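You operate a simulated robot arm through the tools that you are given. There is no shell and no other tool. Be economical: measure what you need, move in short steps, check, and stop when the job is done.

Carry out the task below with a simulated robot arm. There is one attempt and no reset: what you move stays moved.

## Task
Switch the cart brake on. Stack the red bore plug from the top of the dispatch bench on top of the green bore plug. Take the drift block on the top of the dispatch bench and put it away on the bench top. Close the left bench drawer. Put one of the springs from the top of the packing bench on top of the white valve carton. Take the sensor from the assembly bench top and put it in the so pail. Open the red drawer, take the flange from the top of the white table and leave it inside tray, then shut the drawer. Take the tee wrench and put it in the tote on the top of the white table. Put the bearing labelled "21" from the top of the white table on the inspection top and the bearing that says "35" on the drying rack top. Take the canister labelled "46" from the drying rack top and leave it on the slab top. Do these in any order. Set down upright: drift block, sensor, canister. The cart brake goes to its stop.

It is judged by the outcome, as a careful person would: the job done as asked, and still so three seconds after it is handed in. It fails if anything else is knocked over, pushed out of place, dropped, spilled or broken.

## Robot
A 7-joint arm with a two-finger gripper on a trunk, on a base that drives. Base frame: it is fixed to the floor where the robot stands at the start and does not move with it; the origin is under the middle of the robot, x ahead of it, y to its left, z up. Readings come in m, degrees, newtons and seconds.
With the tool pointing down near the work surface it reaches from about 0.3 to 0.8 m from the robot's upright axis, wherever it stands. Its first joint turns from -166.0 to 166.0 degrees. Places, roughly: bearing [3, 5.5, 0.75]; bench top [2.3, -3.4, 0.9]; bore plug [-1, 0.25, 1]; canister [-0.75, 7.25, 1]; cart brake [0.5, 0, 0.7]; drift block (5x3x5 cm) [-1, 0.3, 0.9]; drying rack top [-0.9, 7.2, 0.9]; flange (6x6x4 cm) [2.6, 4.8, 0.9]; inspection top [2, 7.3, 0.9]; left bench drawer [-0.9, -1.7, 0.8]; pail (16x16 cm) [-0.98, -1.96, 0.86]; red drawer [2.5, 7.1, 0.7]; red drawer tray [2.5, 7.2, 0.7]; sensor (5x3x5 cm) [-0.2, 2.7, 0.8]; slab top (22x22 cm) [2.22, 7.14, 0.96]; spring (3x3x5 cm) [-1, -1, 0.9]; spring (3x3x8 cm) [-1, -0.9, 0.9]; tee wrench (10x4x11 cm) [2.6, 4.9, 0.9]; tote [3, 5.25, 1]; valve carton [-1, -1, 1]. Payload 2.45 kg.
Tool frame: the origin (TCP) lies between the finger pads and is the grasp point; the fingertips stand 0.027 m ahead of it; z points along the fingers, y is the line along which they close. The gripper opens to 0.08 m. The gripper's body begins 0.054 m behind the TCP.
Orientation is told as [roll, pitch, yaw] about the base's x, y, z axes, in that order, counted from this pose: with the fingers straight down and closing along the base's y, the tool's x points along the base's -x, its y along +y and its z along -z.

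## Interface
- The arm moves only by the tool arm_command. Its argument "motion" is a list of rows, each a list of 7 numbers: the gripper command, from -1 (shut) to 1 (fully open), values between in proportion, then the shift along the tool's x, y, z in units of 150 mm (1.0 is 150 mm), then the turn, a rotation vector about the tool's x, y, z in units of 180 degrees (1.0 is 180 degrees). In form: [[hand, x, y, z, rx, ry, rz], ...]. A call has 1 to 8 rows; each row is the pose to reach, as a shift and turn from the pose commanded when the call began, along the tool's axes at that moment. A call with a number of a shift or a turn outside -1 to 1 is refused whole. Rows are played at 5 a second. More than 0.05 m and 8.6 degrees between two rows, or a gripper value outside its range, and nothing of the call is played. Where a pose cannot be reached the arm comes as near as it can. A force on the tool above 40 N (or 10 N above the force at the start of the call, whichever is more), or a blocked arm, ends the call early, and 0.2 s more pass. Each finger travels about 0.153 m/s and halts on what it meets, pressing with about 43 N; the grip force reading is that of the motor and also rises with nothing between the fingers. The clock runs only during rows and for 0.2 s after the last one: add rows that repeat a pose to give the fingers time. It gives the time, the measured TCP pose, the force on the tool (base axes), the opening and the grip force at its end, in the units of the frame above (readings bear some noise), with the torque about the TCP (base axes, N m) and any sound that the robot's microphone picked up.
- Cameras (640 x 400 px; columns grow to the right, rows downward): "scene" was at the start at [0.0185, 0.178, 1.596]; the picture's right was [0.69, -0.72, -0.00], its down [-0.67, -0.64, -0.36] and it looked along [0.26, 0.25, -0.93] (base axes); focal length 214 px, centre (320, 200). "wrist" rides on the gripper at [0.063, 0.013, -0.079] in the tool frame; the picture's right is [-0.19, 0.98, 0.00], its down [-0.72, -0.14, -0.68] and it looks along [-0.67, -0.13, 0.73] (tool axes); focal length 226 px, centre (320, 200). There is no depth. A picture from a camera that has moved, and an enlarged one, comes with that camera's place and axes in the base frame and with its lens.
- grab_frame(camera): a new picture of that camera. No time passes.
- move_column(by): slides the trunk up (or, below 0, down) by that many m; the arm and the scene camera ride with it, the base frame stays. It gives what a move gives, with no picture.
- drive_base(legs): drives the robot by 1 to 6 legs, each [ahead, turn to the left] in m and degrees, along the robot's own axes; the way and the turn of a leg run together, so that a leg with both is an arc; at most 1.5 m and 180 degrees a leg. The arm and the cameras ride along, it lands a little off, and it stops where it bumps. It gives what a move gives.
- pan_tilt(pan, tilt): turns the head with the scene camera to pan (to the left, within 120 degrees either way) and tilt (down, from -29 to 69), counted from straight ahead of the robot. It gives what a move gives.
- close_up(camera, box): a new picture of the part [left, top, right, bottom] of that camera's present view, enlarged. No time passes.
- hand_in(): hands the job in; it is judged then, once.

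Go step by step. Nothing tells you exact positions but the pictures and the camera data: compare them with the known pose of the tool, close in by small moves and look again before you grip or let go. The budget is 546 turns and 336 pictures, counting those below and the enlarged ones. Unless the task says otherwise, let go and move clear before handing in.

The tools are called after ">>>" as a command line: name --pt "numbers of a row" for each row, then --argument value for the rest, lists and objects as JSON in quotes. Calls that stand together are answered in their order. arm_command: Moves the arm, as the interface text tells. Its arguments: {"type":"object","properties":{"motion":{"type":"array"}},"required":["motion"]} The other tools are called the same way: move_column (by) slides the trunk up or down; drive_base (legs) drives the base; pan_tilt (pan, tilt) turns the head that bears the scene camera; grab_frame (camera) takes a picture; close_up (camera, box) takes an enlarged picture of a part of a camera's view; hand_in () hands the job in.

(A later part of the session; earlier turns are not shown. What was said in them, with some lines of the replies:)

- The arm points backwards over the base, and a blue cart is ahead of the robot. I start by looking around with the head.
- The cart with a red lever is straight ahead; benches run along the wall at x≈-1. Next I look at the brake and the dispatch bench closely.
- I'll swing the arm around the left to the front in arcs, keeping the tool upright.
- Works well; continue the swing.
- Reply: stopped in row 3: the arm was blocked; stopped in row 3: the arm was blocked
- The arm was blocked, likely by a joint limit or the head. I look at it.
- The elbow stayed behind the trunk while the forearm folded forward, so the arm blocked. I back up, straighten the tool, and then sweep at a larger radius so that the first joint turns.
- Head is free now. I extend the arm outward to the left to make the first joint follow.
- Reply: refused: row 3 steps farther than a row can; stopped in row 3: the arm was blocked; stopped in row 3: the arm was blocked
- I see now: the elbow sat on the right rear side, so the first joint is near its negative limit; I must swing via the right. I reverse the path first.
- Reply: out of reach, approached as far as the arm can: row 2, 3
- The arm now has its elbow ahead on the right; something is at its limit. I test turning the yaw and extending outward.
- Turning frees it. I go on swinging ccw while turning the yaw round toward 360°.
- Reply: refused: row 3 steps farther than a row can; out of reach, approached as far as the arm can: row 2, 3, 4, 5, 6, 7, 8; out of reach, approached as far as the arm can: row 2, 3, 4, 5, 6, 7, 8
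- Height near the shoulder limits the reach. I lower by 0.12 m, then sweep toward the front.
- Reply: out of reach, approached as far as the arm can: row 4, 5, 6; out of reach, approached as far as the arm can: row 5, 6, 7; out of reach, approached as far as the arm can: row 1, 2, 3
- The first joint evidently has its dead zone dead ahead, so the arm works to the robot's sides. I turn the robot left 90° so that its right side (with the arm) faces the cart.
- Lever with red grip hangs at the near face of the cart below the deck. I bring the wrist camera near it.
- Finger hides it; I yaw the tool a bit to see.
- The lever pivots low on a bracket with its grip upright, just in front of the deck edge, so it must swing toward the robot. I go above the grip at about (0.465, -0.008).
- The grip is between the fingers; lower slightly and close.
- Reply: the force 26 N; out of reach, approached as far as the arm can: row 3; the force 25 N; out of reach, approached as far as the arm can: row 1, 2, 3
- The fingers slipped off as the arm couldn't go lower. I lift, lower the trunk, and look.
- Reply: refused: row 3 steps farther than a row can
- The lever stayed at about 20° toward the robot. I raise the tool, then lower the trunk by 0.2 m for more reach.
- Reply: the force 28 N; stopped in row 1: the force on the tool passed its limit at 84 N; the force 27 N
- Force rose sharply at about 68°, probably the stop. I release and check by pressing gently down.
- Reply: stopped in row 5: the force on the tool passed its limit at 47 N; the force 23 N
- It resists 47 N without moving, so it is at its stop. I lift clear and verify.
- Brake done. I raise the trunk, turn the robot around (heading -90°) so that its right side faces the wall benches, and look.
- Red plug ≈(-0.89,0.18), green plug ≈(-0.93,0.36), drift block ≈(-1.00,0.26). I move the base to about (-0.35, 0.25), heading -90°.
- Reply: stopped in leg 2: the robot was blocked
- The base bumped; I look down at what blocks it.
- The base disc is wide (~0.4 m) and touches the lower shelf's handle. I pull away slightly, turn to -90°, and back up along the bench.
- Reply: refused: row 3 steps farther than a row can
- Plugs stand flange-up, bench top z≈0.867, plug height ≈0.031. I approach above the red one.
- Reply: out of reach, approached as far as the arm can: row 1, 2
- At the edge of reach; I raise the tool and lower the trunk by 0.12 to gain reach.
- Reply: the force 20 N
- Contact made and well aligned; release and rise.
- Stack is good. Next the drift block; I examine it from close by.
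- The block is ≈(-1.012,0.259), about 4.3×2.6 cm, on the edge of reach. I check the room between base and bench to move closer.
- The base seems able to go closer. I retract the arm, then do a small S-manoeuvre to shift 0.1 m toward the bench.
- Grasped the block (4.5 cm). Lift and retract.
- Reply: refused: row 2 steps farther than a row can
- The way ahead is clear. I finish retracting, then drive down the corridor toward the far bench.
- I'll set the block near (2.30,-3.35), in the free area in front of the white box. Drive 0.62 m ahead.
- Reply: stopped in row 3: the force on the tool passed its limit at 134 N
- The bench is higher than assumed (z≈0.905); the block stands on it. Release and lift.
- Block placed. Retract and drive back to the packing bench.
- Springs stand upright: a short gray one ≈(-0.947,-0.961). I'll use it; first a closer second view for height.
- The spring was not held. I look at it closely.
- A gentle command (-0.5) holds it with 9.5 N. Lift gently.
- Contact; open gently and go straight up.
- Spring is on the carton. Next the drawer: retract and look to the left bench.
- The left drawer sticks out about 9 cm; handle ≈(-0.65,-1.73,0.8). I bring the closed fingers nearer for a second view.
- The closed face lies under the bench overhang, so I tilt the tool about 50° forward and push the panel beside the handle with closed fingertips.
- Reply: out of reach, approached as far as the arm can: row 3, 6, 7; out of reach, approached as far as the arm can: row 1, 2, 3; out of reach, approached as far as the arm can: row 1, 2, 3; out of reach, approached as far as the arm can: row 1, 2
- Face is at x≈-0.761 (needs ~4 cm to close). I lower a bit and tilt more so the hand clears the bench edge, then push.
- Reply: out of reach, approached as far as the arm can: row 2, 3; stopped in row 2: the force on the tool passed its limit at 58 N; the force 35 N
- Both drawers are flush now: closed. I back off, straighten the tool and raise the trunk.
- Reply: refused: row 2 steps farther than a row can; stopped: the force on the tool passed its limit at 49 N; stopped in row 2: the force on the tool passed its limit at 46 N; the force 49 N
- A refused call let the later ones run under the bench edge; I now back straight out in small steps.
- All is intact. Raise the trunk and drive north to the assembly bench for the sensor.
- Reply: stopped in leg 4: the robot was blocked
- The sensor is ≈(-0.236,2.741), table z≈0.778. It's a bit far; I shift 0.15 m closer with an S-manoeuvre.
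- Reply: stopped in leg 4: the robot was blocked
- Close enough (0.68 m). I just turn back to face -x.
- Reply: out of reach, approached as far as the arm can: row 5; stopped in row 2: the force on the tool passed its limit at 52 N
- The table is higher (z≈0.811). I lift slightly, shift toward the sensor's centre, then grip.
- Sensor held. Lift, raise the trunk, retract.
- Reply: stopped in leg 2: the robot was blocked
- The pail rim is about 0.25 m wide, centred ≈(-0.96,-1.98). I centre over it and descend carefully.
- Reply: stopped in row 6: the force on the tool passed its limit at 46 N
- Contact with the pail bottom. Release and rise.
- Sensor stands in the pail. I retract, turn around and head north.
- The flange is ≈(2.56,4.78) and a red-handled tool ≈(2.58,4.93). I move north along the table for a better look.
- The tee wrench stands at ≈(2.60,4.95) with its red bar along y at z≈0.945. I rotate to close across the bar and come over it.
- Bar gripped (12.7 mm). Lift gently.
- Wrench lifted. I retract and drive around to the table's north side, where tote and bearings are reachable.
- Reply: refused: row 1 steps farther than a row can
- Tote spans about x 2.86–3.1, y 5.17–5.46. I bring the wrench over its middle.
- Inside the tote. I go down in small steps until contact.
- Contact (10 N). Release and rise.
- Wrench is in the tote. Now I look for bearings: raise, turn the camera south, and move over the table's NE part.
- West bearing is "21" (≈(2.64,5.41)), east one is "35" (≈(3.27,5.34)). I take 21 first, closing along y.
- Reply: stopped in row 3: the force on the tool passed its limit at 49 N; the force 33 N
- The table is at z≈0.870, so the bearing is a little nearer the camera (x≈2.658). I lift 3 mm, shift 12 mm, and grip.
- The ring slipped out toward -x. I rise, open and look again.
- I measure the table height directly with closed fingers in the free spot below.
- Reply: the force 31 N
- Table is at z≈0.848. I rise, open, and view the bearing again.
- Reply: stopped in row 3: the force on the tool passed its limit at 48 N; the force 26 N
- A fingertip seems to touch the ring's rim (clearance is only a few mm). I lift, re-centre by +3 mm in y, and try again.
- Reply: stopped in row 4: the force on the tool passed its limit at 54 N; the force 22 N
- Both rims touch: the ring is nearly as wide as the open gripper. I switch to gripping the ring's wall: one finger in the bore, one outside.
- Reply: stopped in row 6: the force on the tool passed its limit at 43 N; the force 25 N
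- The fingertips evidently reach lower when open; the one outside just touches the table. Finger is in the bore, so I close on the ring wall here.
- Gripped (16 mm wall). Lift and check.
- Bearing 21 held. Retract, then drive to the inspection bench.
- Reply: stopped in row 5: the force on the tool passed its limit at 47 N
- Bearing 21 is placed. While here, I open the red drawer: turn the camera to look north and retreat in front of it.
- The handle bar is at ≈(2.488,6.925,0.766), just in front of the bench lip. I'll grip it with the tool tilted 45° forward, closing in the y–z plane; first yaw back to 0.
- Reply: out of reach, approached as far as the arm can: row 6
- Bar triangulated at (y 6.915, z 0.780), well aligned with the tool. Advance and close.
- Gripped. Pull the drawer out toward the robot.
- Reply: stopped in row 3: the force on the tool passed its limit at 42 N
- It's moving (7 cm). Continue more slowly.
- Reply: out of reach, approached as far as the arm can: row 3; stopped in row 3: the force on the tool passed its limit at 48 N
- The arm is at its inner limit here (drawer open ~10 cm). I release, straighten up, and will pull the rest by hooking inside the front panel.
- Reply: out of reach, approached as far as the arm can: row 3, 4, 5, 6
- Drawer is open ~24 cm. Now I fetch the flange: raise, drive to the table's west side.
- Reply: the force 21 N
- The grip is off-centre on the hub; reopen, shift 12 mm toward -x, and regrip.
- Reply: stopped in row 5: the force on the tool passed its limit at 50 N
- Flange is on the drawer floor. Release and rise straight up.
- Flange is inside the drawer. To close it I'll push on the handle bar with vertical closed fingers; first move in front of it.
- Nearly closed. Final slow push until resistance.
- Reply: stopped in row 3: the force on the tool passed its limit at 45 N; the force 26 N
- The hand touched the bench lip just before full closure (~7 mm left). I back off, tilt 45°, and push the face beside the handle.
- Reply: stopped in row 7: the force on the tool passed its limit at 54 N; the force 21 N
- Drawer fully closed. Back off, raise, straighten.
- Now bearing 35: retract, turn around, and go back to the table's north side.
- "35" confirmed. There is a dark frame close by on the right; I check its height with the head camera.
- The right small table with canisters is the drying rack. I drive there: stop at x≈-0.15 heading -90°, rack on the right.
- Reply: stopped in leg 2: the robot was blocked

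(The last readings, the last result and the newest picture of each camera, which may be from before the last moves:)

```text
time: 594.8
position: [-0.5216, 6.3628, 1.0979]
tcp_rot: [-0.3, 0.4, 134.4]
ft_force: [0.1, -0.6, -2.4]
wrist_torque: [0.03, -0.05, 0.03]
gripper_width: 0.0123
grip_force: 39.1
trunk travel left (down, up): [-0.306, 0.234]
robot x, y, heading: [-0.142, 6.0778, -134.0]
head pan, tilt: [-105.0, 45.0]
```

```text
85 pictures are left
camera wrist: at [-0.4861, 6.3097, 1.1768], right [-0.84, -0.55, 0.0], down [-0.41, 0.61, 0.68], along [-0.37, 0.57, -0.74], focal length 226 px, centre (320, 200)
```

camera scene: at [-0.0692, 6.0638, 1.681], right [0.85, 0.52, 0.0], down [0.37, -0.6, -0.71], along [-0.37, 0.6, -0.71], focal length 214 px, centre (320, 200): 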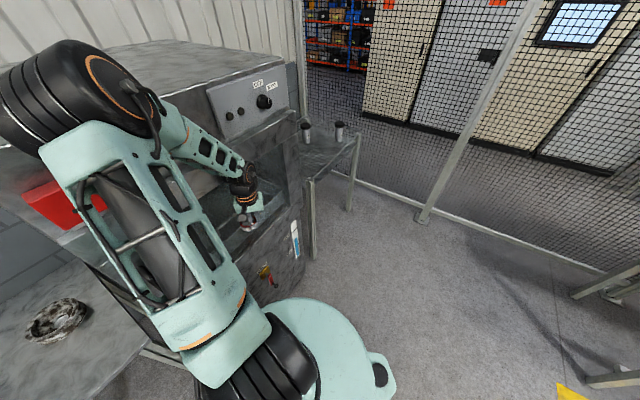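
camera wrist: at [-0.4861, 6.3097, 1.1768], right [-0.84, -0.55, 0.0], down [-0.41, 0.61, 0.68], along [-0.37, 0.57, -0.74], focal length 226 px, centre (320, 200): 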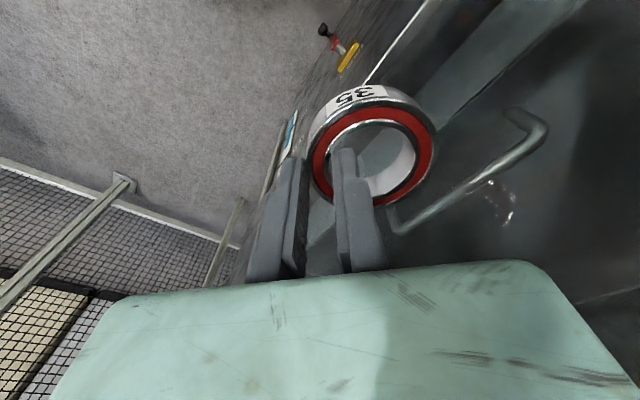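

The arm came up against the oven while turning. I turn back, back away, and do the turn farther from it.

>>> drive_base --legs '[[0, -35], [-0.5, 0]]'

>>> grab_frame --camera "wrist"

```text
time: 599.4
position: [0.2012, 6.6279, 1.0977]
tcp_rot: [-0.2, 0.4, 99.3]
ft_force: [0.1, -0.4, -2.3]
wrist_torque: [0.01, -0.06, 0.01]
gripper_width: 0.0122
grip_force: 39.5
trunk travel left (down, up): [-0.306, 0.234]
robot x, y, heading: [0.3452, 6.1738, -168.9]
head pan, tilt: [-105.0, 45.0]
```

```text
84 pictures are left
camera wrist: at [0.2002, 6.5634, 1.1764], right [-1.0, 0.03, -0.01], down [0.02, 0.74, 0.68], along [0.02, 0.68, -0.74], focal length 226 px, centre (320, 200)
```

wrist: 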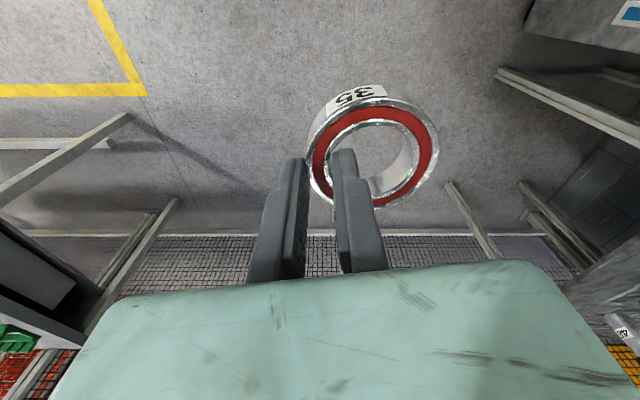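

>>> drive_base --legs '[[0, 99], [-1.0, 0], [0, -20]]'

>>> pan_tilt --pan -75 --tilt 45

>>> grab_frame --camera "scene"

>>> grab_frame --camera "wrist"

```text
time: 610.1
position: [-0.505, 7.0092, 1.097]
tcp_rot: [-0.2, 0.3, -179.0]
ft_force: [0.2, 0.3, -2.5]
wrist_torque: [0.05, 0.0, 0.0]
gripper_width: 0.0126
grip_force: 38.8
trunk travel left (down, up): [-0.306, 0.234]
robot x, y, heading: [-0.033, 7.0895, -87.4]
head pan, tilt: [-105.0, 45.0]
```

```text
time: 611.0
position: [-0.5045, 7.0092, 1.0974]
tcp_rot: [-0.3, 0.4, -179.1]
ft_force: [0.9, 0.3, -1.6]
wrist_torque: [0.06, -0.02, -0.01]
gripper_width: 0.0125
grip_force: 39.0
trunk travel left (down, up): [-0.306, 0.234]
robot x, y, heading: [-0.0328, 7.0912, -87.5]
head pan, tilt: [-75.0, 45.0]
```

```text
83 pictures are left
camera scene: at [0.0247, 7.09, 1.6811], right [-0.3, 0.95, 0.0], down [0.67, 0.21, -0.71], along [-0.67, -0.21, -0.71], focal length 214 px, centre (320, 200)
```

scene: 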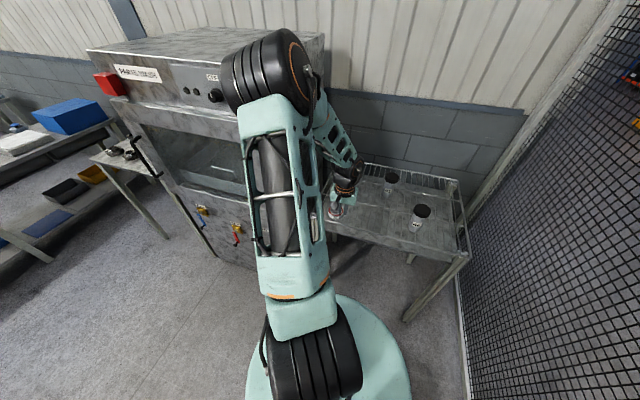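

```text
82 pictures are left
camera wrist: at [-0.441, 6.9963, 1.1763], right [-0.18, -0.98, -0.01], down [-0.73, 0.13, 0.68], along [-0.67, 0.12, -0.74], focal length 226 px, centre (320, 200)
```

wrist: 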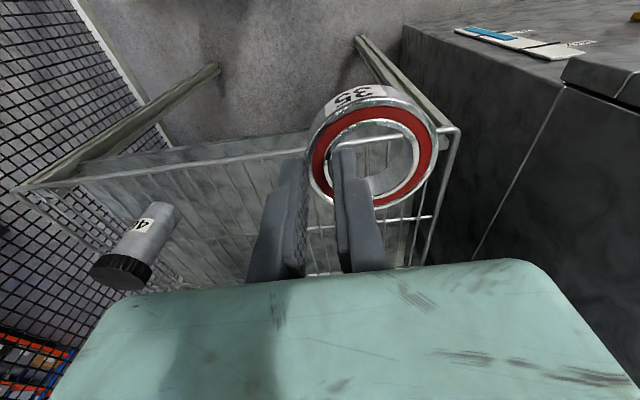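

The rack top is slatted, front edge x≈-0.6, y 6.83–7.56; canisters ≈(-0.67,7.30) and (-0.83,7.18). I'll set the bearing near (-0.78,6.98).

>>> arm_command --pt "-1 -0.3 0 0 0 0 0" --pt "-1 -0.6 0 0 0 0 0" --pt "-1 -0.9 0 0 0 0 0"

>>> arm_command --pt "-1 -0.3 0 0 0 0 0" --pt "-1 -0.6 0 0 0 0 0" --pt "-1 -0.85 0 0 0 0 0"

>>> grab_frame --camera "wrist"

>>> close_up --camera "scene" --box '[280, 120, 480, 280]'

```text
time: 611.8
position: [-0.6406, 7.0071, 1.0953]
tcp_rot: [-0.3, 0.5, -178.9]
ft_force: [-0.6, 0.1, -1.8]
wrist_torque: [0.05, 0.01, -0.03]
gripper_width: 0.0126
grip_force: 39.2
trunk travel left (down, up): [-0.306, 0.234]
robot x, y, heading: [-0.0344, 7.086, -87.6]
head pan, tilt: [-75.0, 45.0]
```

```text
time: 612.6
position: [-0.7686, 7.0037, 1.0933]
tcp_rot: [-0.1, 0.5, -179.0]
ft_force: [0.0, -0.2, -2.3]
wrist_torque: [0.04, -0.01, 0.04]
gripper_width: 0.0123
grip_force: 39.1
trunk travel left (down, up): [-0.306, 0.234]
robot x, y, heading: [-0.032, 7.0924, -87.5]
head pan, tilt: [-75.0, 45.0]
```

```text
81 pictures are left
camera wrist: at [-0.704, 6.9911, 1.1722], right [-0.18, -0.98, -0.01], down [-0.73, 0.13, 0.68], along [-0.66, 0.12, -0.74], focal length 226 px, centre (320, 200)
```

wrist: 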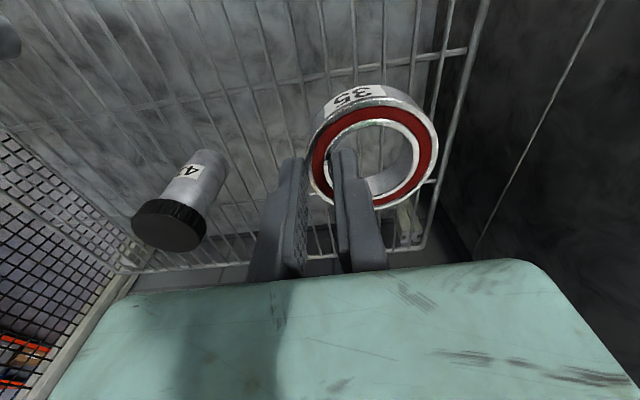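

```text
2.50 times, centred on (380, 200) of scene
camera zoom: at [0.0239, 7.0902, 1.6811], right [-0.3, 0.95, 0.0], down [0.67, 0.21, -0.71], along [-0.67, -0.21, -0.71], focal length 536 px, centre (170, 200)
```

zoom: 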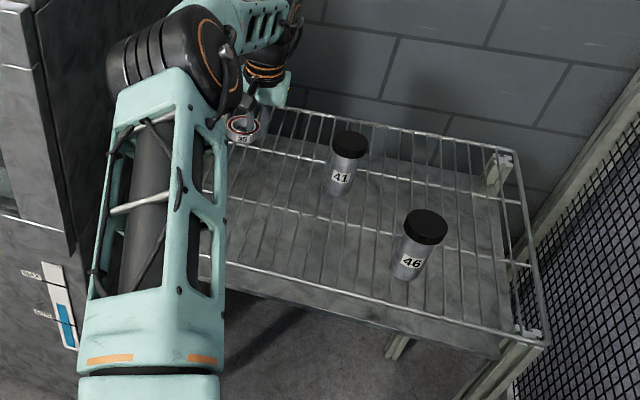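

>>> move_column --by -0.08

>>> arm_command --pt "-1 0 0 0.07 0 0 0" --pt "-1 0 0 0.14 0 0 0" --pt "-1 0 0 0.19 0 0 0" --pt "-1 0 0 0.24 0 0 0" --pt "-1 0 0 0.29 0 0 0" --pt "-1 0 0 0.34 0 0 0"

>>> close_up --camera "scene" --box '[280, 120, 480, 280]'

```text
time: 613.8
position: [-0.7668, 7.0035, 1.0133]
tcp_rot: [-0.4, 0.4, -179.0]
ft_force: [1.0, -0.5, -1.8]
wrist_torque: [0.03, 0.0, 0.0]
gripper_width: 0.0126
grip_force: 39.0
trunk travel left (down, up): [-0.226, 0.314]
robot x, y, heading: [-0.0306, 7.0883, -87.3]
head pan, tilt: [-75.0, 45.0]
```

```text
time: 615.2
position: [-0.767, 7.0028, 0.9623]
tcp_rot: [-0.3, 0.5, -179.1]
ft_force: [-0.6, -0.7, -1.0]
wrist_torque: [0.08, 0.0, 0.0]
gripper_width: 0.0128
grip_force: 38.9
trunk travel left (down, up): [-0.226, 0.314]
robot x, y, heading: [-0.0381, 7.0893, -87.6]
head pan, tilt: [-75.0, 45.0]
```

```text
2.50 times, centred on (380, 200) of scene
camera zoom: at [0.0245, 7.09, 1.6011], right [-0.3, 0.95, 0.0], down [0.67, 0.21, -0.71], along [-0.67, -0.21, -0.71], focal length 536 px, centre (170, 200)
```

zoom: 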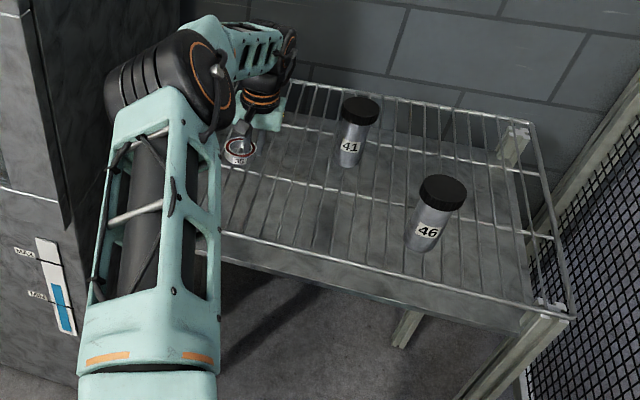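

>>> arm_command --pt "-1 0 0 0.03 0 0 0" --pt "-1 0 0 0.06 0 0 0" --pt "-1 0 0 0.09 0 0 0" --pt "-1 0 0 0.12 0 0 0" --pt "-1 0 0 0.15 0 0 0" --pt "-1 0 0 0.18 0 0 0" --pt "-1 0 0 0.21 0 0 0" --pt "-1 0 0 0.24 0 0 0"

>>> grab_frame --camera "wrist"

```text
time: 617.0
position: [-0.7665, 7.004, 0.9273]
tcp_rot: [-0.3, 0.4, -179.0]
ft_force: [1.5, 1.8, 9.5]
wrist_torque: [-0.33, 0.27, 0.04]
gripper_width: 0.0124
grip_force: 39.6
trunk travel left (down, up): [-0.226, 0.314]
robot x, y, heading: [-0.0331, 7.0893, -87.4]
head pan, tilt: [-75.0, 45.0]
```

```text
78 pictures are left
camera wrist: at [-0.7018, 6.9912, 1.0071], right [-0.18, -0.98, -0.01], down [-0.72, 0.13, 0.68], along [-0.67, 0.12, -0.73], focal length 226 px, centre (320, 200)
```

wrist: 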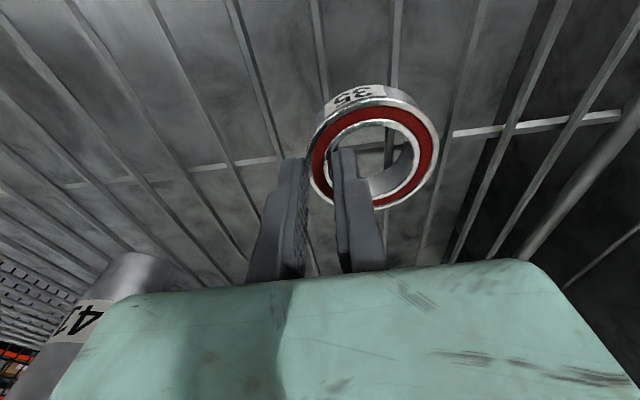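

>>> arm_command --pt "-0.5 0 0 0 0 0 0" --pt "-0.4 0 0 -0.02 0 0 0" --pt "-0.4 0 0 -0.05 0 0 0" --pt "-0.4 0 0 -0.15 0 0 0" --pt "-0.4 0 0 -0.4 0 0 0" --pt "-0.4 0 0 -0.7 0 0 0"

>>> grab_frame --camera "wrist"

```text
time: 618.4
position: [-0.7679, 7.0019, 1.0317]
tcp_rot: [-0.3, 0.6, -179.1]
ft_force: [0.5, 0.1, -0.3]
wrist_torque: [-0.02, 0.06, -0.03]
gripper_width: 0.0241
grip_force: 0.0
trunk travel left (down, up): [-0.226, 0.314]
robot x, y, heading: [-0.0365, 7.0937, -87.4]
head pan, tilt: [-75.0, 45.0]
```

```text
77 pictures are left
camera wrist: at [-0.7038, 6.99, 1.1109], right [-0.18, -0.98, -0.01], down [-0.73, 0.13, 0.68], along [-0.66, 0.12, -0.74], focal length 226 px, centre (320, 200)
```

wrist: 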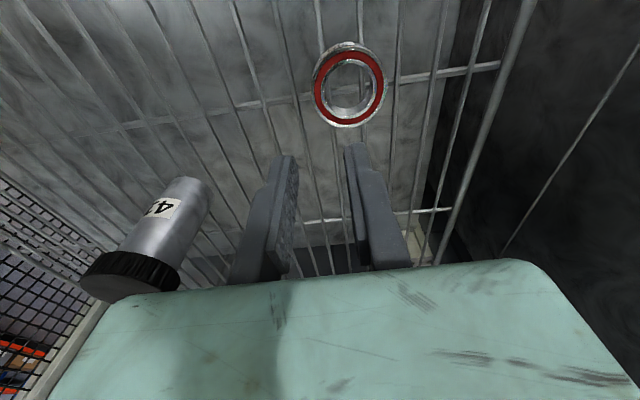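

Bearing 35 lies flat on the drying rack. Next canister 46: raise, move out, then along y toward it.

>>> arm_command --pt "0 0 0 -0.3 0 0 0" --pt "0 0 0 -0.6 0 0 0" --pt "0 0.3 0 -0.75 0 0 0" --pt "0 0.6 0 -0.75 0 0 0" --pt "1 0.9 0 -0.75 0 0 0" --pt "1 1.0 -0.2 -0.75 0 0 0"

>>> arm_command --pt "1 0.1 -0.3 0 0 0 0" --pt "1 0.2 -0.6 0 0 0 0" --pt "1 0.2 -0.9 0 0 0 0"

>>> grab_frame --camera "wrist"

```text
refused: row 3 steps farther than a row can; nothing moved
```

```text
time: 619.2
position: [-0.7384, 7.1411, 1.0333]
tcp_rot: [-0.3, 0.5, -179.0]
ft_force: [0.9, 0.1, 0.1]
wrist_torque: [-0.01, 0.0, 0.01]
gripper_width: 0.08
grip_force: 0.0
trunk travel left (down, up): [-0.226, 0.314]
robot x, y, heading: [-0.0339, 7.084, -87.3]
head pan, tilt: [-75.0, 45.0]
```

```text
76 pictures are left
camera wrist: at [-0.674, 7.1285, 1.112], right [-0.17, -0.98, -0.01], down [-0.73, 0.12, 0.68], along [-0.67, 0.12, -0.74], focal length 226 px, centre (320, 200)
```

wrist: 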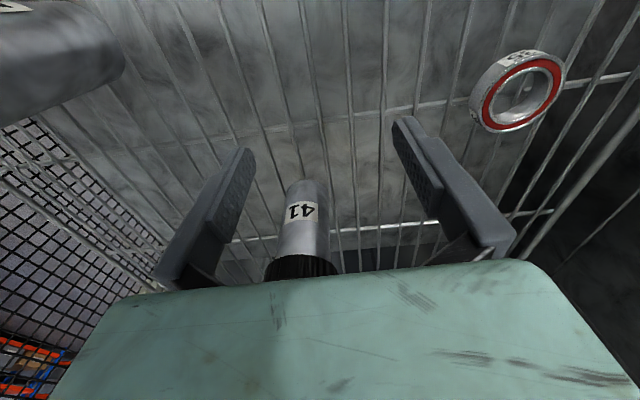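

That batch ran partly, but nothing was touched. I go straight up, then out toward the robot.

>>> arm_command --pt "1 0 0 -0.3 0 0 0" --pt "1 0 0 -0.6 0 0 0" --pt "1 0.2 0 -0.8 0 0 0" --pt "1 0.45 0 -0.9 0 0 0" --pt "1 0.75 0 -0.9 0 0 0" --pt "1 1.0 0 -0.9 0 0 0"

>>> grab_frame --camera "wrist"

```text
time: 620.6
position: [-0.5895, 7.1418, 1.1719]
tcp_rot: [-0.3, 0.5, -179.0]
ft_force: [1.1, 0.2, 0.2]
wrist_torque: [-0.01, 0.02, -0.01]
gripper_width: 0.0802
grip_force: 0.0
trunk travel left (down, up): [-0.226, 0.314]
robot x, y, heading: [-0.0358, 7.0906, -87.1]
head pan, tilt: [-75.0, 45.0]
```

```text
75 pictures are left
camera wrist: at [-0.5248, 7.1293, 1.2496], right [-0.18, -0.98, -0.01], down [-0.73, 0.13, 0.68], along [-0.67, 0.12, -0.74], focal length 226 px, centre (320, 200)
```

wrist: 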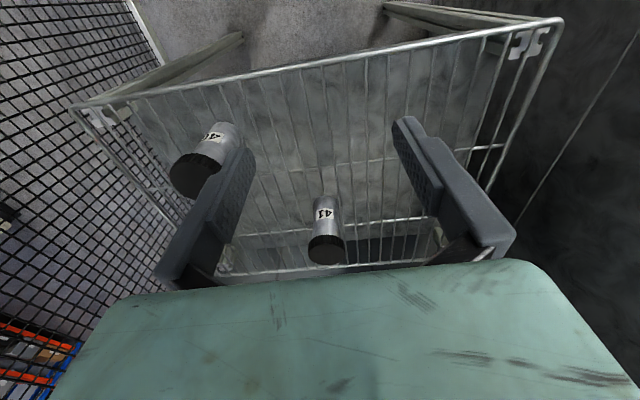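

>>> arm_command --pt "1 0 -0.3 0 0 0 0" --pt "1 0 -0.6 0 0 0 0" --pt "1 0 -0.93 0 0 0 0"

>>> grab_frame --camera "wrist"

```text
time: 621.4
position: [-0.5924, 7.2827, 1.1693]
tcp_rot: [-0.3, 0.4, -178.8]
ft_force: [-0.1, -0.3, -0.2]
wrist_torque: [-0.03, -0.03, 0.01]
gripper_width: 0.08
grip_force: 0.0
trunk travel left (down, up): [-0.226, 0.314]
robot x, y, heading: [-0.031, 7.09, -87.2]
head pan, tilt: [-75.0, 45.0]
```

```text
74 pictures are left
camera wrist: at [-0.5278, 7.2698, 1.2484], right [-0.17, -0.98, -0.01], down [-0.73, 0.12, 0.68], along [-0.67, 0.12, -0.74], focal length 226 px, centre (320, 200)
```

wrist: 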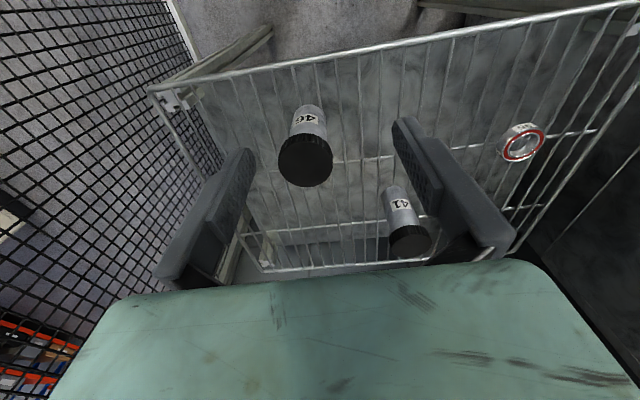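

>>> arm_command --pt "1 -0.24 -0.09 0 0 0 0" --pt "1 -0.477 -0.189 0 0 0 0" --pt "1 -0.477 -0.189 0.25 0 0 0" --pt "1 -0.477 -0.189 0.45 0 0 0"

>>> grab_frame --camera "wrist"

```text
time: 622.4
position: [-0.6655, 7.3086, 1.1017]
tcp_rot: [-0.2, 0.4, -179.0]
ft_force: [0.3, 0.2, 0.1]
wrist_torque: [-0.02, -0.03, -0.03]
gripper_width: 0.08
grip_force: 0.0
trunk travel left (down, up): [-0.226, 0.314]
robot x, y, heading: [-0.0301, 7.0862, -87.6]
head pan, tilt: [-75.0, 45.0]
```

```text
73 pictures are left
camera wrist: at [-0.6017, 7.2961, 1.181], right [-0.18, -0.98, -0.01], down [-0.73, 0.13, 0.68], along [-0.67, 0.12, -0.74], focal length 226 px, centre (320, 200)
```

wrist: 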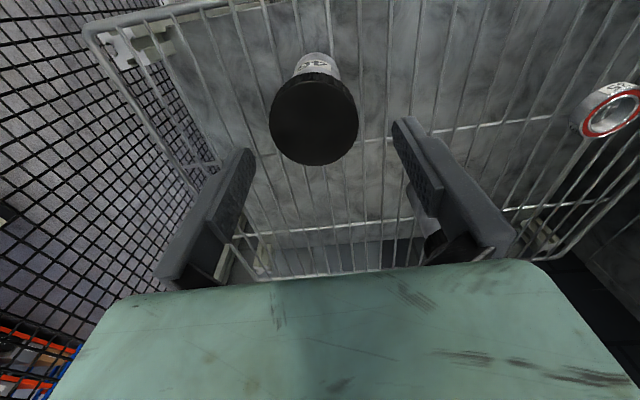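

>>> arm_command --pt "1 0.01 -0.013 0.2 0 0 0" --pt "1 0.01 -0.013 0.4 0 0 0" --pt "1 0.01 -0.013 0.55 0 0 0" --pt "1 0.01 -0.013 0.7 0 0 0"

>>> grab_frame --camera "wrist"

```text
time: 623.4
position: [-0.6619, 7.3114, 0.9963]
tcp_rot: [-0.3, 0.4, -179.0]
ft_force: [0.4, -0.2, -0.4]
wrist_torque: [0.0, -0.01, 0.02]
gripper_width: 0.0801
grip_force: 0.0
trunk travel left (down, up): [-0.226, 0.314]
robot x, y, heading: [-0.0325, 7.0899, -87.2]
head pan, tilt: [-75.0, 45.0]
```

```text
72 pictures are left
camera wrist: at [-0.5975, 7.2985, 1.0747], right [-0.18, -0.98, -0.01], down [-0.73, 0.13, 0.68], along [-0.67, 0.12, -0.74], focal length 226 px, centre (320, 200)
```

wrist: 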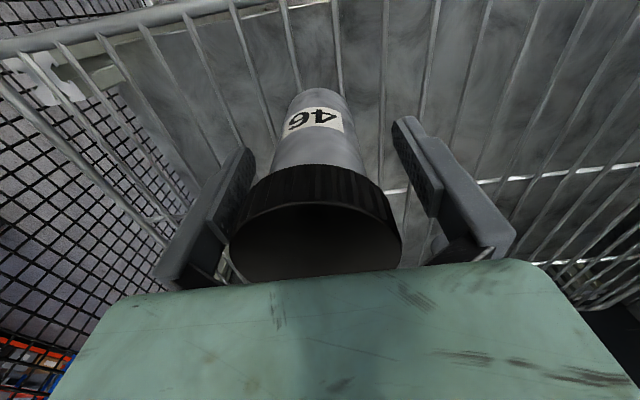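

Canister 46 between the fingers. Close gently and lift.

>>> arm_command --pt "0.5 0 0 0 0 0 0" --pt "-1 0 0 0 0 0 0" --pt "-1 0 0 0 0 0 0" --pt "-1 0 0 0 0 0 0"

>>> grab_frame --camera "wrist"

```text
time: 624.4
position: [-0.661, 7.3111, 0.9951]
tcp_rot: [-0.2, 0.6, -179.0]
ft_force: [0.2, 0.8, -2.2]
wrist_torque: [0.0, -0.02, 0.01]
gripper_width: 0.0602
grip_force: 43.1
trunk travel left (down, up): [-0.226, 0.314]
robot x, y, heading: [-0.0379, 7.0885, -87.4]
head pan, tilt: [-75.0, 45.0]
```

```text
71 pictures are left
camera wrist: at [-0.5974, 7.2984, 1.0748], right [-0.18, -0.98, -0.01], down [-0.73, 0.13, 0.68], along [-0.67, 0.12, -0.74], focal length 226 px, centre (320, 200)
```

wrist: 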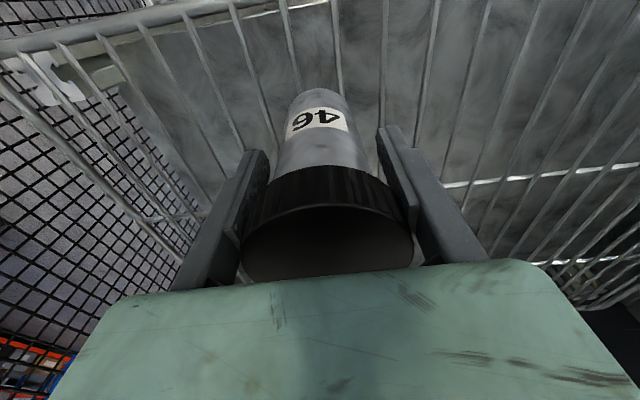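

>>> arm_command --pt "-1 0 0 -0.1 0 0 0" --pt "-1 0 0 -0.3 0 0 0" --pt "-1 0 0 -0.6 0 0 0" --pt "-1 0 0 -0.9 0 0 0"

>>> grab_frame --camera "wrist"

```text
time: 625.4
position: [-0.6633, 7.3104, 1.1308]
tcp_rot: [-0.2, 0.5, -179.0]
ft_force: [0.3, -0.1, -3.4]
wrist_torque: [0.0, -0.02, 0.0]
gripper_width: 0.06
grip_force: 43.0
trunk travel left (down, up): [-0.226, 0.314]
robot x, y, heading: [-0.0351, 7.0887, -87.8]
head pan, tilt: [-75.0, 45.0]
```

```text
70 pictures are left
camera wrist: at [-0.5992, 7.2972, 1.2108], right [-0.18, -0.98, -0.01], down [-0.73, 0.13, 0.68], along [-0.67, 0.12, -0.74], focal length 226 px, centre (320, 200)
```

wrist: 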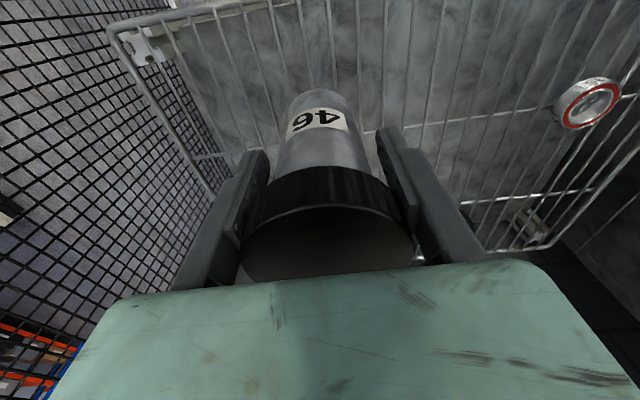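

>>> move_column --by 0.08

>>> arm_command --pt "-1 0.3 0.1 0 0 0 0" --pt "-1 0.6 0.2 0 0 0 0" --pt "-1 0.9 0.3 0 0 0 0"

```text
time: 626.6
position: [-0.6637, 7.3101, 1.2097]
tcp_rot: [-0.1, 0.5, -178.9]
ft_force: [-0.7, 0.2, -3.1]
wrist_torque: [0.02, -0.02, -0.03]
gripper_width: 0.0602
grip_force: 42.6
trunk travel left (down, up): [-0.306, 0.234]
robot x, y, heading: [-0.0339, 7.0907, -87.3]
head pan, tilt: [-75.0, 45.0]
```

```text
time: 627.4
position: [-0.5267, 7.2657, 1.2128]
tcp_rot: [-0.4, 0.4, -179.0]
ft_force: [0.3, 0.2, -2.6]
wrist_torque: [0.02, -0.03, 0.0]
gripper_width: 0.0601
grip_force: 42.6
trunk travel left (down, up): [-0.306, 0.234]
robot x, y, heading: [-0.0344, 7.0916, -87.4]
head pan, tilt: [-75.0, 45.0]
```

>>> arm_command --pt "-1 0.2 0.2 0 0 0 0" --pt "-1 0.4 0.4 0 0 0 0" --pt "-1 0.5 0.6 0 0 0 0"

>>> drive_base --legs '[[0, 27], [0.8, 0], [0, -120], [-1.5, 0], [-0.3, 0]]'

>>> pan_tilt --pan -100 --tilt 45

>>> grab_frame --camera "scene"

>>> grab_frame --camera "wrist"

```text
time: 628.2
position: [-0.4506, 7.1767, 1.2112]
tcp_rot: [-0.3, 0.4, -179.1]
ft_force: [0.0, -0.1, -2.1]
wrist_torque: [-0.01, -0.05, 0.01]
gripper_width: 0.0597
grip_force: 42.9
trunk travel left (down, up): [-0.306, 0.234]
robot x, y, heading: [-0.0352, 7.089, -87.6]
head pan, tilt: [-75.0, 45.0]
```

```text
time: 647.6
position: [2.2644, 6.8089, 1.2116]
tcp_rot: [-0.2, 0.4, 88.7]
ft_force: [0.5, -0.1, -2.9]
wrist_torque: [-0.07, 0.04, 0.01]
gripper_width: 0.058
grip_force: 43.0
trunk travel left (down, up): [-0.306, 0.234]
robot x, y, heading: [2.1572, 6.3954, -179.8]
head pan, tilt: [-75.0, 45.0]
```

```text
time: 648.5
position: [2.2641, 6.8092, 1.2112]
tcp_rot: [-0.3, 0.4, 88.7]
ft_force: [0.7, 0.0, -4.1]
wrist_torque: [-0.06, 0.0, 0.01]
gripper_width: 0.0584
grip_force: 43.2
trunk travel left (down, up): [-0.306, 0.234]
robot x, y, heading: [2.1582, 6.3974, -179.5]
head pan, tilt: [-100.0, 45.0]
```

```text
69 pictures are left
camera scene: at [2.1896, 6.3363, 1.6811], right [0.99, -0.17, 0.0], down [-0.12, -0.7, -0.71], along [0.12, 0.7, -0.71], focal length 214 px, centre (320, 200)
```

scene: 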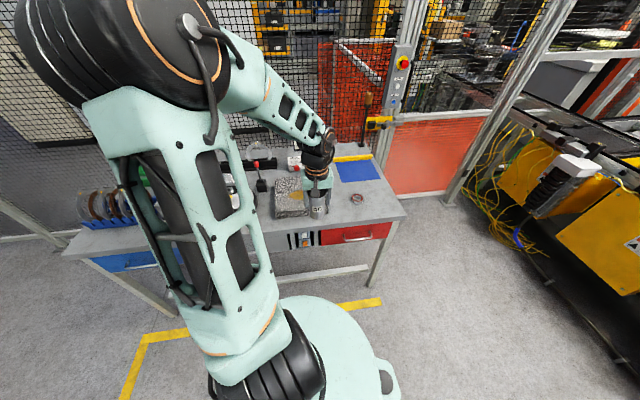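

```text
68 pictures are left
camera wrist: at [2.2505, 6.7458, 1.2912], right [-0.98, 0.22, -0.01], down [0.15, 0.72, 0.68], along [0.15, 0.66, -0.74], focal length 226 px, centre (320, 200)
```

wrist: 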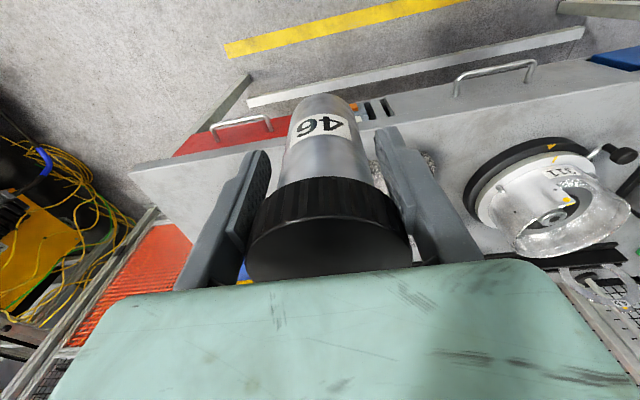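

Slab is at about (2.22,7.14). I move the canister over it.

>>> arm_command --pt "-1 -0.3 0.05 0 0 0 0" --pt "-1 -0.6 0.1 0 0 0 0" --pt "-1 -0.9 0.15 0 0 0 0"

>>> grab_frame --camera "wrist"

```text
time: 649.3
position: [2.2434, 6.9439, 1.2111]
tcp_rot: [-0.2, 0.6, 88.7]
ft_force: [-0.3, 1.0, -3.8]
wrist_torque: [-0.09, 0.01, 0.03]
gripper_width: 0.0582
grip_force: 42.9
trunk travel left (down, up): [-0.306, 0.234]
robot x, y, heading: [2.159, 6.3954, -179.4]
head pan, tilt: [-100.0, 45.0]
```

```text
67 pictures are left
camera wrist: at [2.2303, 6.8821, 1.2906], right [-0.98, 0.22, -0.01], down [0.16, 0.72, 0.67], along [0.15, 0.66, -0.74], focal length 226 px, centre (320, 200)
```

wrist: 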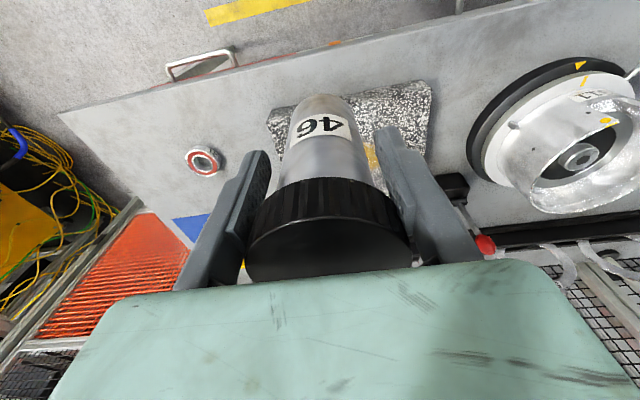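

>>> arm_command --pt "-1 -0.3 0.06 0 0 0 0" --pt "-1 -0.6 0.12 0 0 0 0" --pt "-1 -0.98 0.17 0 0 0 0"

>>> grab_frame --camera "wrist"

>>> close_up --camera "scene" --box '[230, 110, 410, 240]'

```text
refused: row 3 steps farther than a row can; nothing moved
```

```text
66 pictures are left
camera wrist: at [2.2303, 6.8821, 1.2906], right [-0.98, 0.22, -0.01], down [0.16, 0.72, 0.67], along [0.15, 0.66, -0.74], focal length 226 px, centre (320, 200)
```

wrist: 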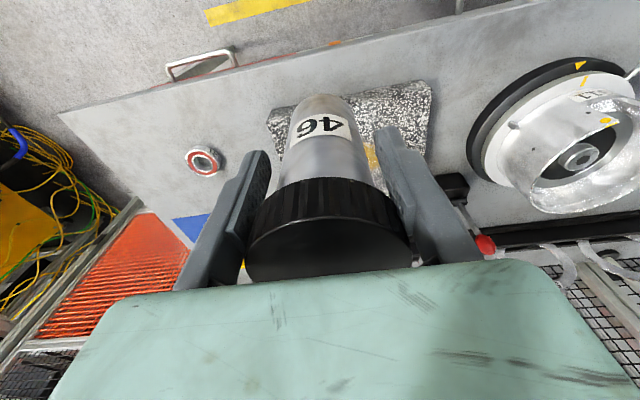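

```text
3.08 times, centred on (320, 175) of scene
camera zoom: at [2.1894, 6.3379, 1.6811], right [0.99, -0.17, 0.0], down [-0.12, -0.7, -0.71], along [0.12, 0.7, -0.71], focal length 660 px, centre (320, 277)
```

zoom: 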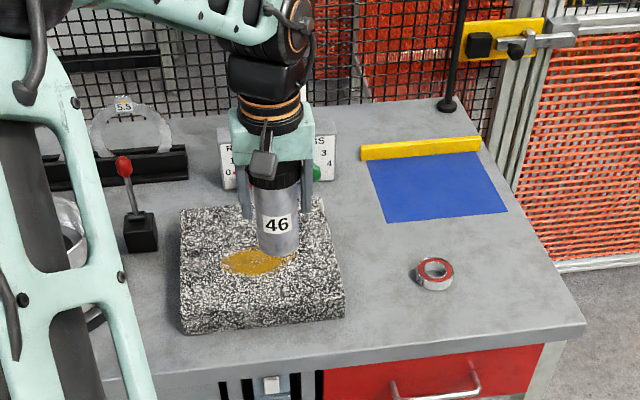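

>>> arm_command --pt "-1 -0.3 -0.06 0 0 0 0" --pt "-1 -0.6 -0.12 0 0 0 0" --pt "-1 -0.9 -0.18 0 0 0 0"

>>> arm_command --pt "-1 -0.13 -0.02 0 0 0 0" --pt "-1 -0.26 -0.02 0.1 0 0 0"

>>> grab_frame --camera "wrist"

>>> close_up --camera "scene" --box '[230, 90, 410, 220]'

```text
time: 650.1
position: [2.2753, 7.0797, 1.2085]
tcp_rot: [-0.2, 0.7, 88.5]
ft_force: [0.1, -0.3, -3.2]
wrist_torque: [-0.05, 0.01, -0.03]
gripper_width: 0.058
grip_force: 43.1
trunk travel left (down, up): [-0.306, 0.234]
robot x, y, heading: [2.1565, 6.3952, -179.7]
head pan, tilt: [-100.0, 45.0]
```

```text
time: 650.7
position: [2.2788, 7.119, 1.1946]
tcp_rot: [-0.1, 0.5, 88.7]
ft_force: [-0.6, 0.3, -3.2]
wrist_torque: [-0.05, 0.0, -0.01]
gripper_width: 0.0579
grip_force: 43.2
trunk travel left (down, up): [-0.306, 0.234]
robot x, y, heading: [2.1567, 6.398, -179.8]
head pan, tilt: [-100.0, 45.0]
```

```text
64 pictures are left
camera wrist: at [2.2661, 7.0553, 1.274], right [-0.98, 0.22, -0.01], down [0.16, 0.72, 0.68], along [0.15, 0.66, -0.74], focal length 226 px, centre (320, 200)
```

wrist: 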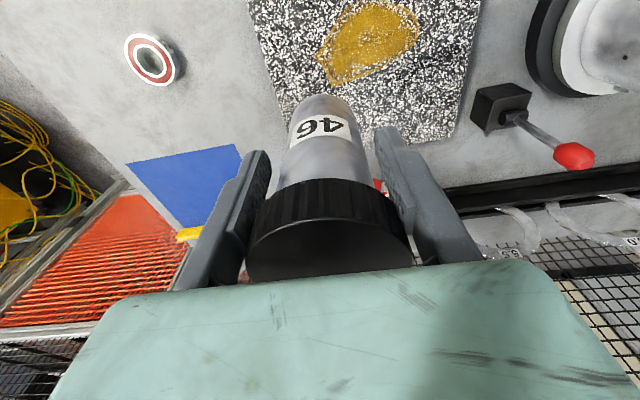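

```text
3.08 times, centred on (320, 155) of scene
camera zoom: at [2.1899, 6.3379, 1.6811], right [0.99, -0.17, 0.0], down [-0.12, -0.7, -0.71], along [0.12, 0.7, -0.71], focal length 660 px, centre (320, 338)
```

zoom: 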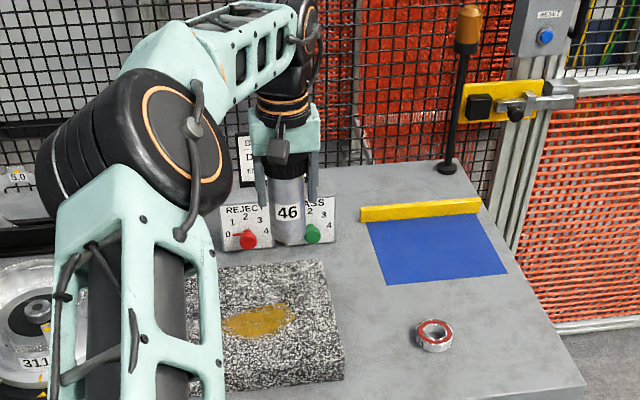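

>>> arm_command --pt "-1 0 0 0.2 0 0 0" --pt "-1 0 0 0.4 0 0 0" --pt "-1 0 0 0.6 0 0 0"

>>> close_up --camera "scene" --box '[230, 90, 410, 220]'

```text
time: 651.5
position: [2.2781, 7.1157, 1.1044]
tcp_rot: [-0.2, 0.5, 88.7]
ft_force: [-0.7, -0.5, -3.4]
wrist_torque: [-0.08, -0.01, 0.02]
gripper_width: 0.0579
grip_force: 43.7
trunk travel left (down, up): [-0.306, 0.234]
robot x, y, heading: [2.1568, 6.3971, -179.6]
head pan, tilt: [-100.0, 45.0]
```

```text
3.08 times, centred on (320, 155) of scene
camera zoom: at [2.1897, 6.3372, 1.6811], right [0.99, -0.17, 0.0], down [-0.12, -0.7, -0.71], along [0.12, 0.7, -0.71], focal length 660 px, centre (320, 338)
```

zoom: 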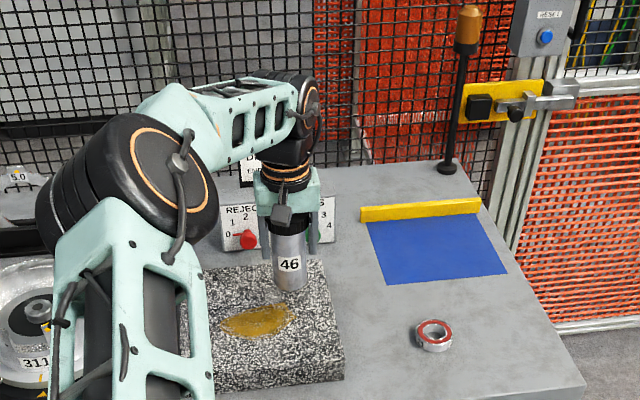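

Just above the slab; go down slowly until contact.

>>> arm_command --pt "-1 0 0 0.04 0 0 0" --pt "-1 0 0 0.08 0 0 0" --pt "-1 0 0 0.12 0 0 0" --pt "-1 0 0 0.16 0 0 0" --pt "-1 0 0 0.2 0 0 0" --pt "-1 0 0 0.23 0 0 0" --pt "-1 0 0 0.26 0 0 0" --pt "-1 0 0 0.29 0 0 0"

>>> close_up --camera "scene" --box '[230, 90, 410, 220]'

```text
time: 653.3
position: [2.2789, 7.1184, 1.0616]
tcp_rot: [-0.2, 0.4, 88.8]
ft_force: [-0.4, -0.4, -3.9]
wrist_torque: [-0.09, -0.02, -0.01]
gripper_width: 0.0579
grip_force: 42.7
trunk travel left (down, up): [-0.306, 0.234]
robot x, y, heading: [2.1589, 6.3928, -179.5]
head pan, tilt: [-100.0, 45.0]
```

```text
3.08 times, centred on (320, 155) of scene
camera zoom: at [2.1897, 6.3367, 1.6811], right [0.99, -0.17, 0.0], down [-0.12, -0.7, -0.71], along [0.12, 0.7, -0.71], focal length 660 px, centre (320, 338)
```

zoom: 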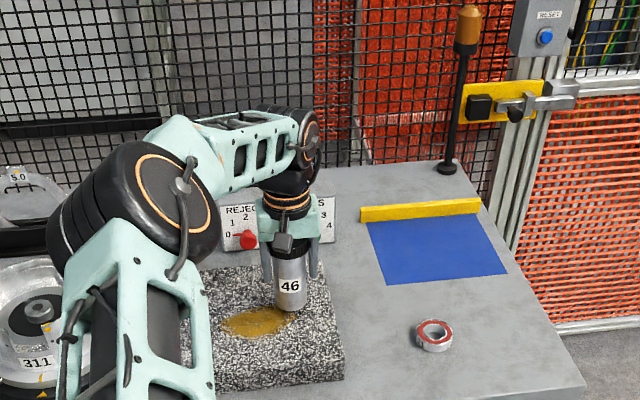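

>>> arm_command --pt "-1 0 0 0.025 0 0 0" --pt "-1 0 0 0.05 0 0 0" --pt "-1 0 0 0.075 0 0 0" --pt "-1 0 0 0.1 0 0 0" --pt "-1 0 0 0.125 0 0 0" --pt "-1 0 0 0.15 0 0 0" --pt "-1 0 0 0.175 0 0 0" --pt "-1 0 0 0.2 0 0 0"

```text
time: 655.0
position: [2.2786, 7.1181, 1.0433]
tcp_rot: [-0.5, -0.3, 88.8]
ft_force: [-0.5, -2.2, 15.5]
wrist_torque: [0.23, 0.38, 0.07]
gripper_width: 0.0575
grip_force: 42.7
trunk travel left (down, up): [-0.306, 0.234]
robot x, y, heading: [2.1573, 6.3988, -179.9]
head pan, tilt: [-100.0, 45.0]
stopped in row 8: the force on the tool passed its limit at 44 N (the readings are from after the stop); the commanded pose is now the measured one
```

>>> arm_command --pt "0.55 0 0 -0.005 0 0 0" --pt "1 0 0 -0.005 0 0 0" --pt "1 0 0 -0.005 0 0 0" --pt "1 0 0 -0.2 0 0 0" --pt "1 0 0 -0.5 0 0 0" --pt "1 0 0 -0.8 0 0 0"

>>> grab_frame --camera "wrist"

>>> close_up --camera "scene" --box '[230, 90, 410, 220]'

```text
time: 656.4
position: [2.2793, 7.1182, 1.1613]
tcp_rot: [-0.3, 0.0, 88.8]
ft_force: [-0.1, -0.2, 0.7]
wrist_torque: [0.01, 0.0, 0.02]
gripper_width: 0.0802
grip_force: 0.1
trunk travel left (down, up): [-0.306, 0.234]
robot x, y, heading: [2.1575, 6.3997, -179.7]
head pan, tilt: [-100.0, 45.0]
```

```text
60 pictures are left
camera wrist: at [2.2654, 7.0549, 1.2403], right [-0.98, 0.21, -0.01], down [0.15, 0.71, 0.68], along [0.15, 0.67, -0.73], focal length 226 px, centre (320, 200)
```

wrist: 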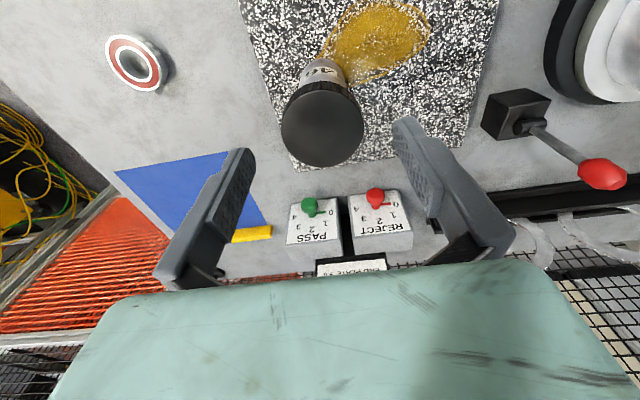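

```text
3.08 times, centred on (320, 155) of scene
camera zoom: at [2.1896, 6.3357, 1.6811], right [0.99, -0.17, 0.0], down [-0.12, -0.7, -0.71], along [0.12, 0.7, -0.71], focal length 660 px, centre (320, 338)
```

zoom: 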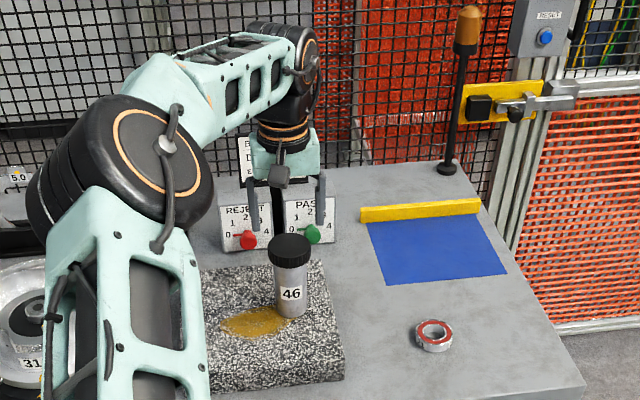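

Canister 46 stands on the slab. Everything is done; I retract the arm clear of the bench.

>>> arm_command --pt "1 0.3 0 -0.1 0 0 0" --pt "1 0.6 0 -0.1 0 0 0" --pt "1 0.9 0 -0.1 0 0 0"

>>> arm_command --pt "1 0.3 0 0 0 0 0" --pt "1 0.6 0 0 0 0 0" --pt "1 0.9 0 0 0 0 0"

>>> grab_frame --camera "scene"

```text
time: 657.2
position: [2.2757, 6.9835, 1.1798]
tcp_rot: [-0.4, -0.1, 88.9]
ft_force: [0.4, -0.4, 0.0]
wrist_torque: [0.04, -0.03, 0.0]
gripper_width: 0.08
grip_force: 0.0
trunk travel left (down, up): [-0.306, 0.234]
robot x, y, heading: [2.1591, 6.3987, -179.8]
head pan, tilt: [-100.0, 45.0]
```

```text
time: 658.0
position: [2.2753, 6.8474, 1.1756]
tcp_rot: [-0.4, -0.1, 88.8]
ft_force: [0.4, -0.2, -0.8]
wrist_torque: [0.03, 0.07, -0.01]
gripper_width: 0.0803
grip_force: 0.0
trunk travel left (down, up): [-0.306, 0.234]
robot x, y, heading: [2.1555, 6.3922, -180.0]
head pan, tilt: [-100.0, 45.0]
```

```text
58 pictures are left
camera scene: at [2.19, 6.3352, 1.6811], right [0.99, -0.17, 0.0], down [-0.12, -0.7, -0.71], along [0.12, 0.7, -0.71], focal length 214 px, centre (320, 200)
```

scene: 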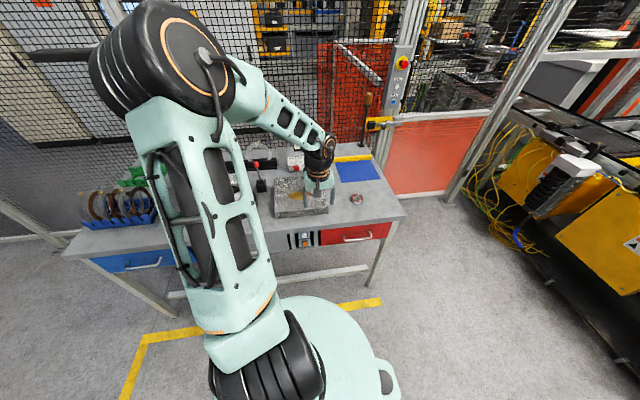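

All the tasks look done and the arm is clear of the bench, so I hand in.

>>> hand_in

```text
The job is handed in.
```

I carried out every task and handed the job in; the judged result has not come back.

Two readings of the task were mine: I took the blue pail to be the "so pail" from its listed position, since I found no label on it. I took the brake's "on" direction as toward the robot, because the lever would not swing the other way.
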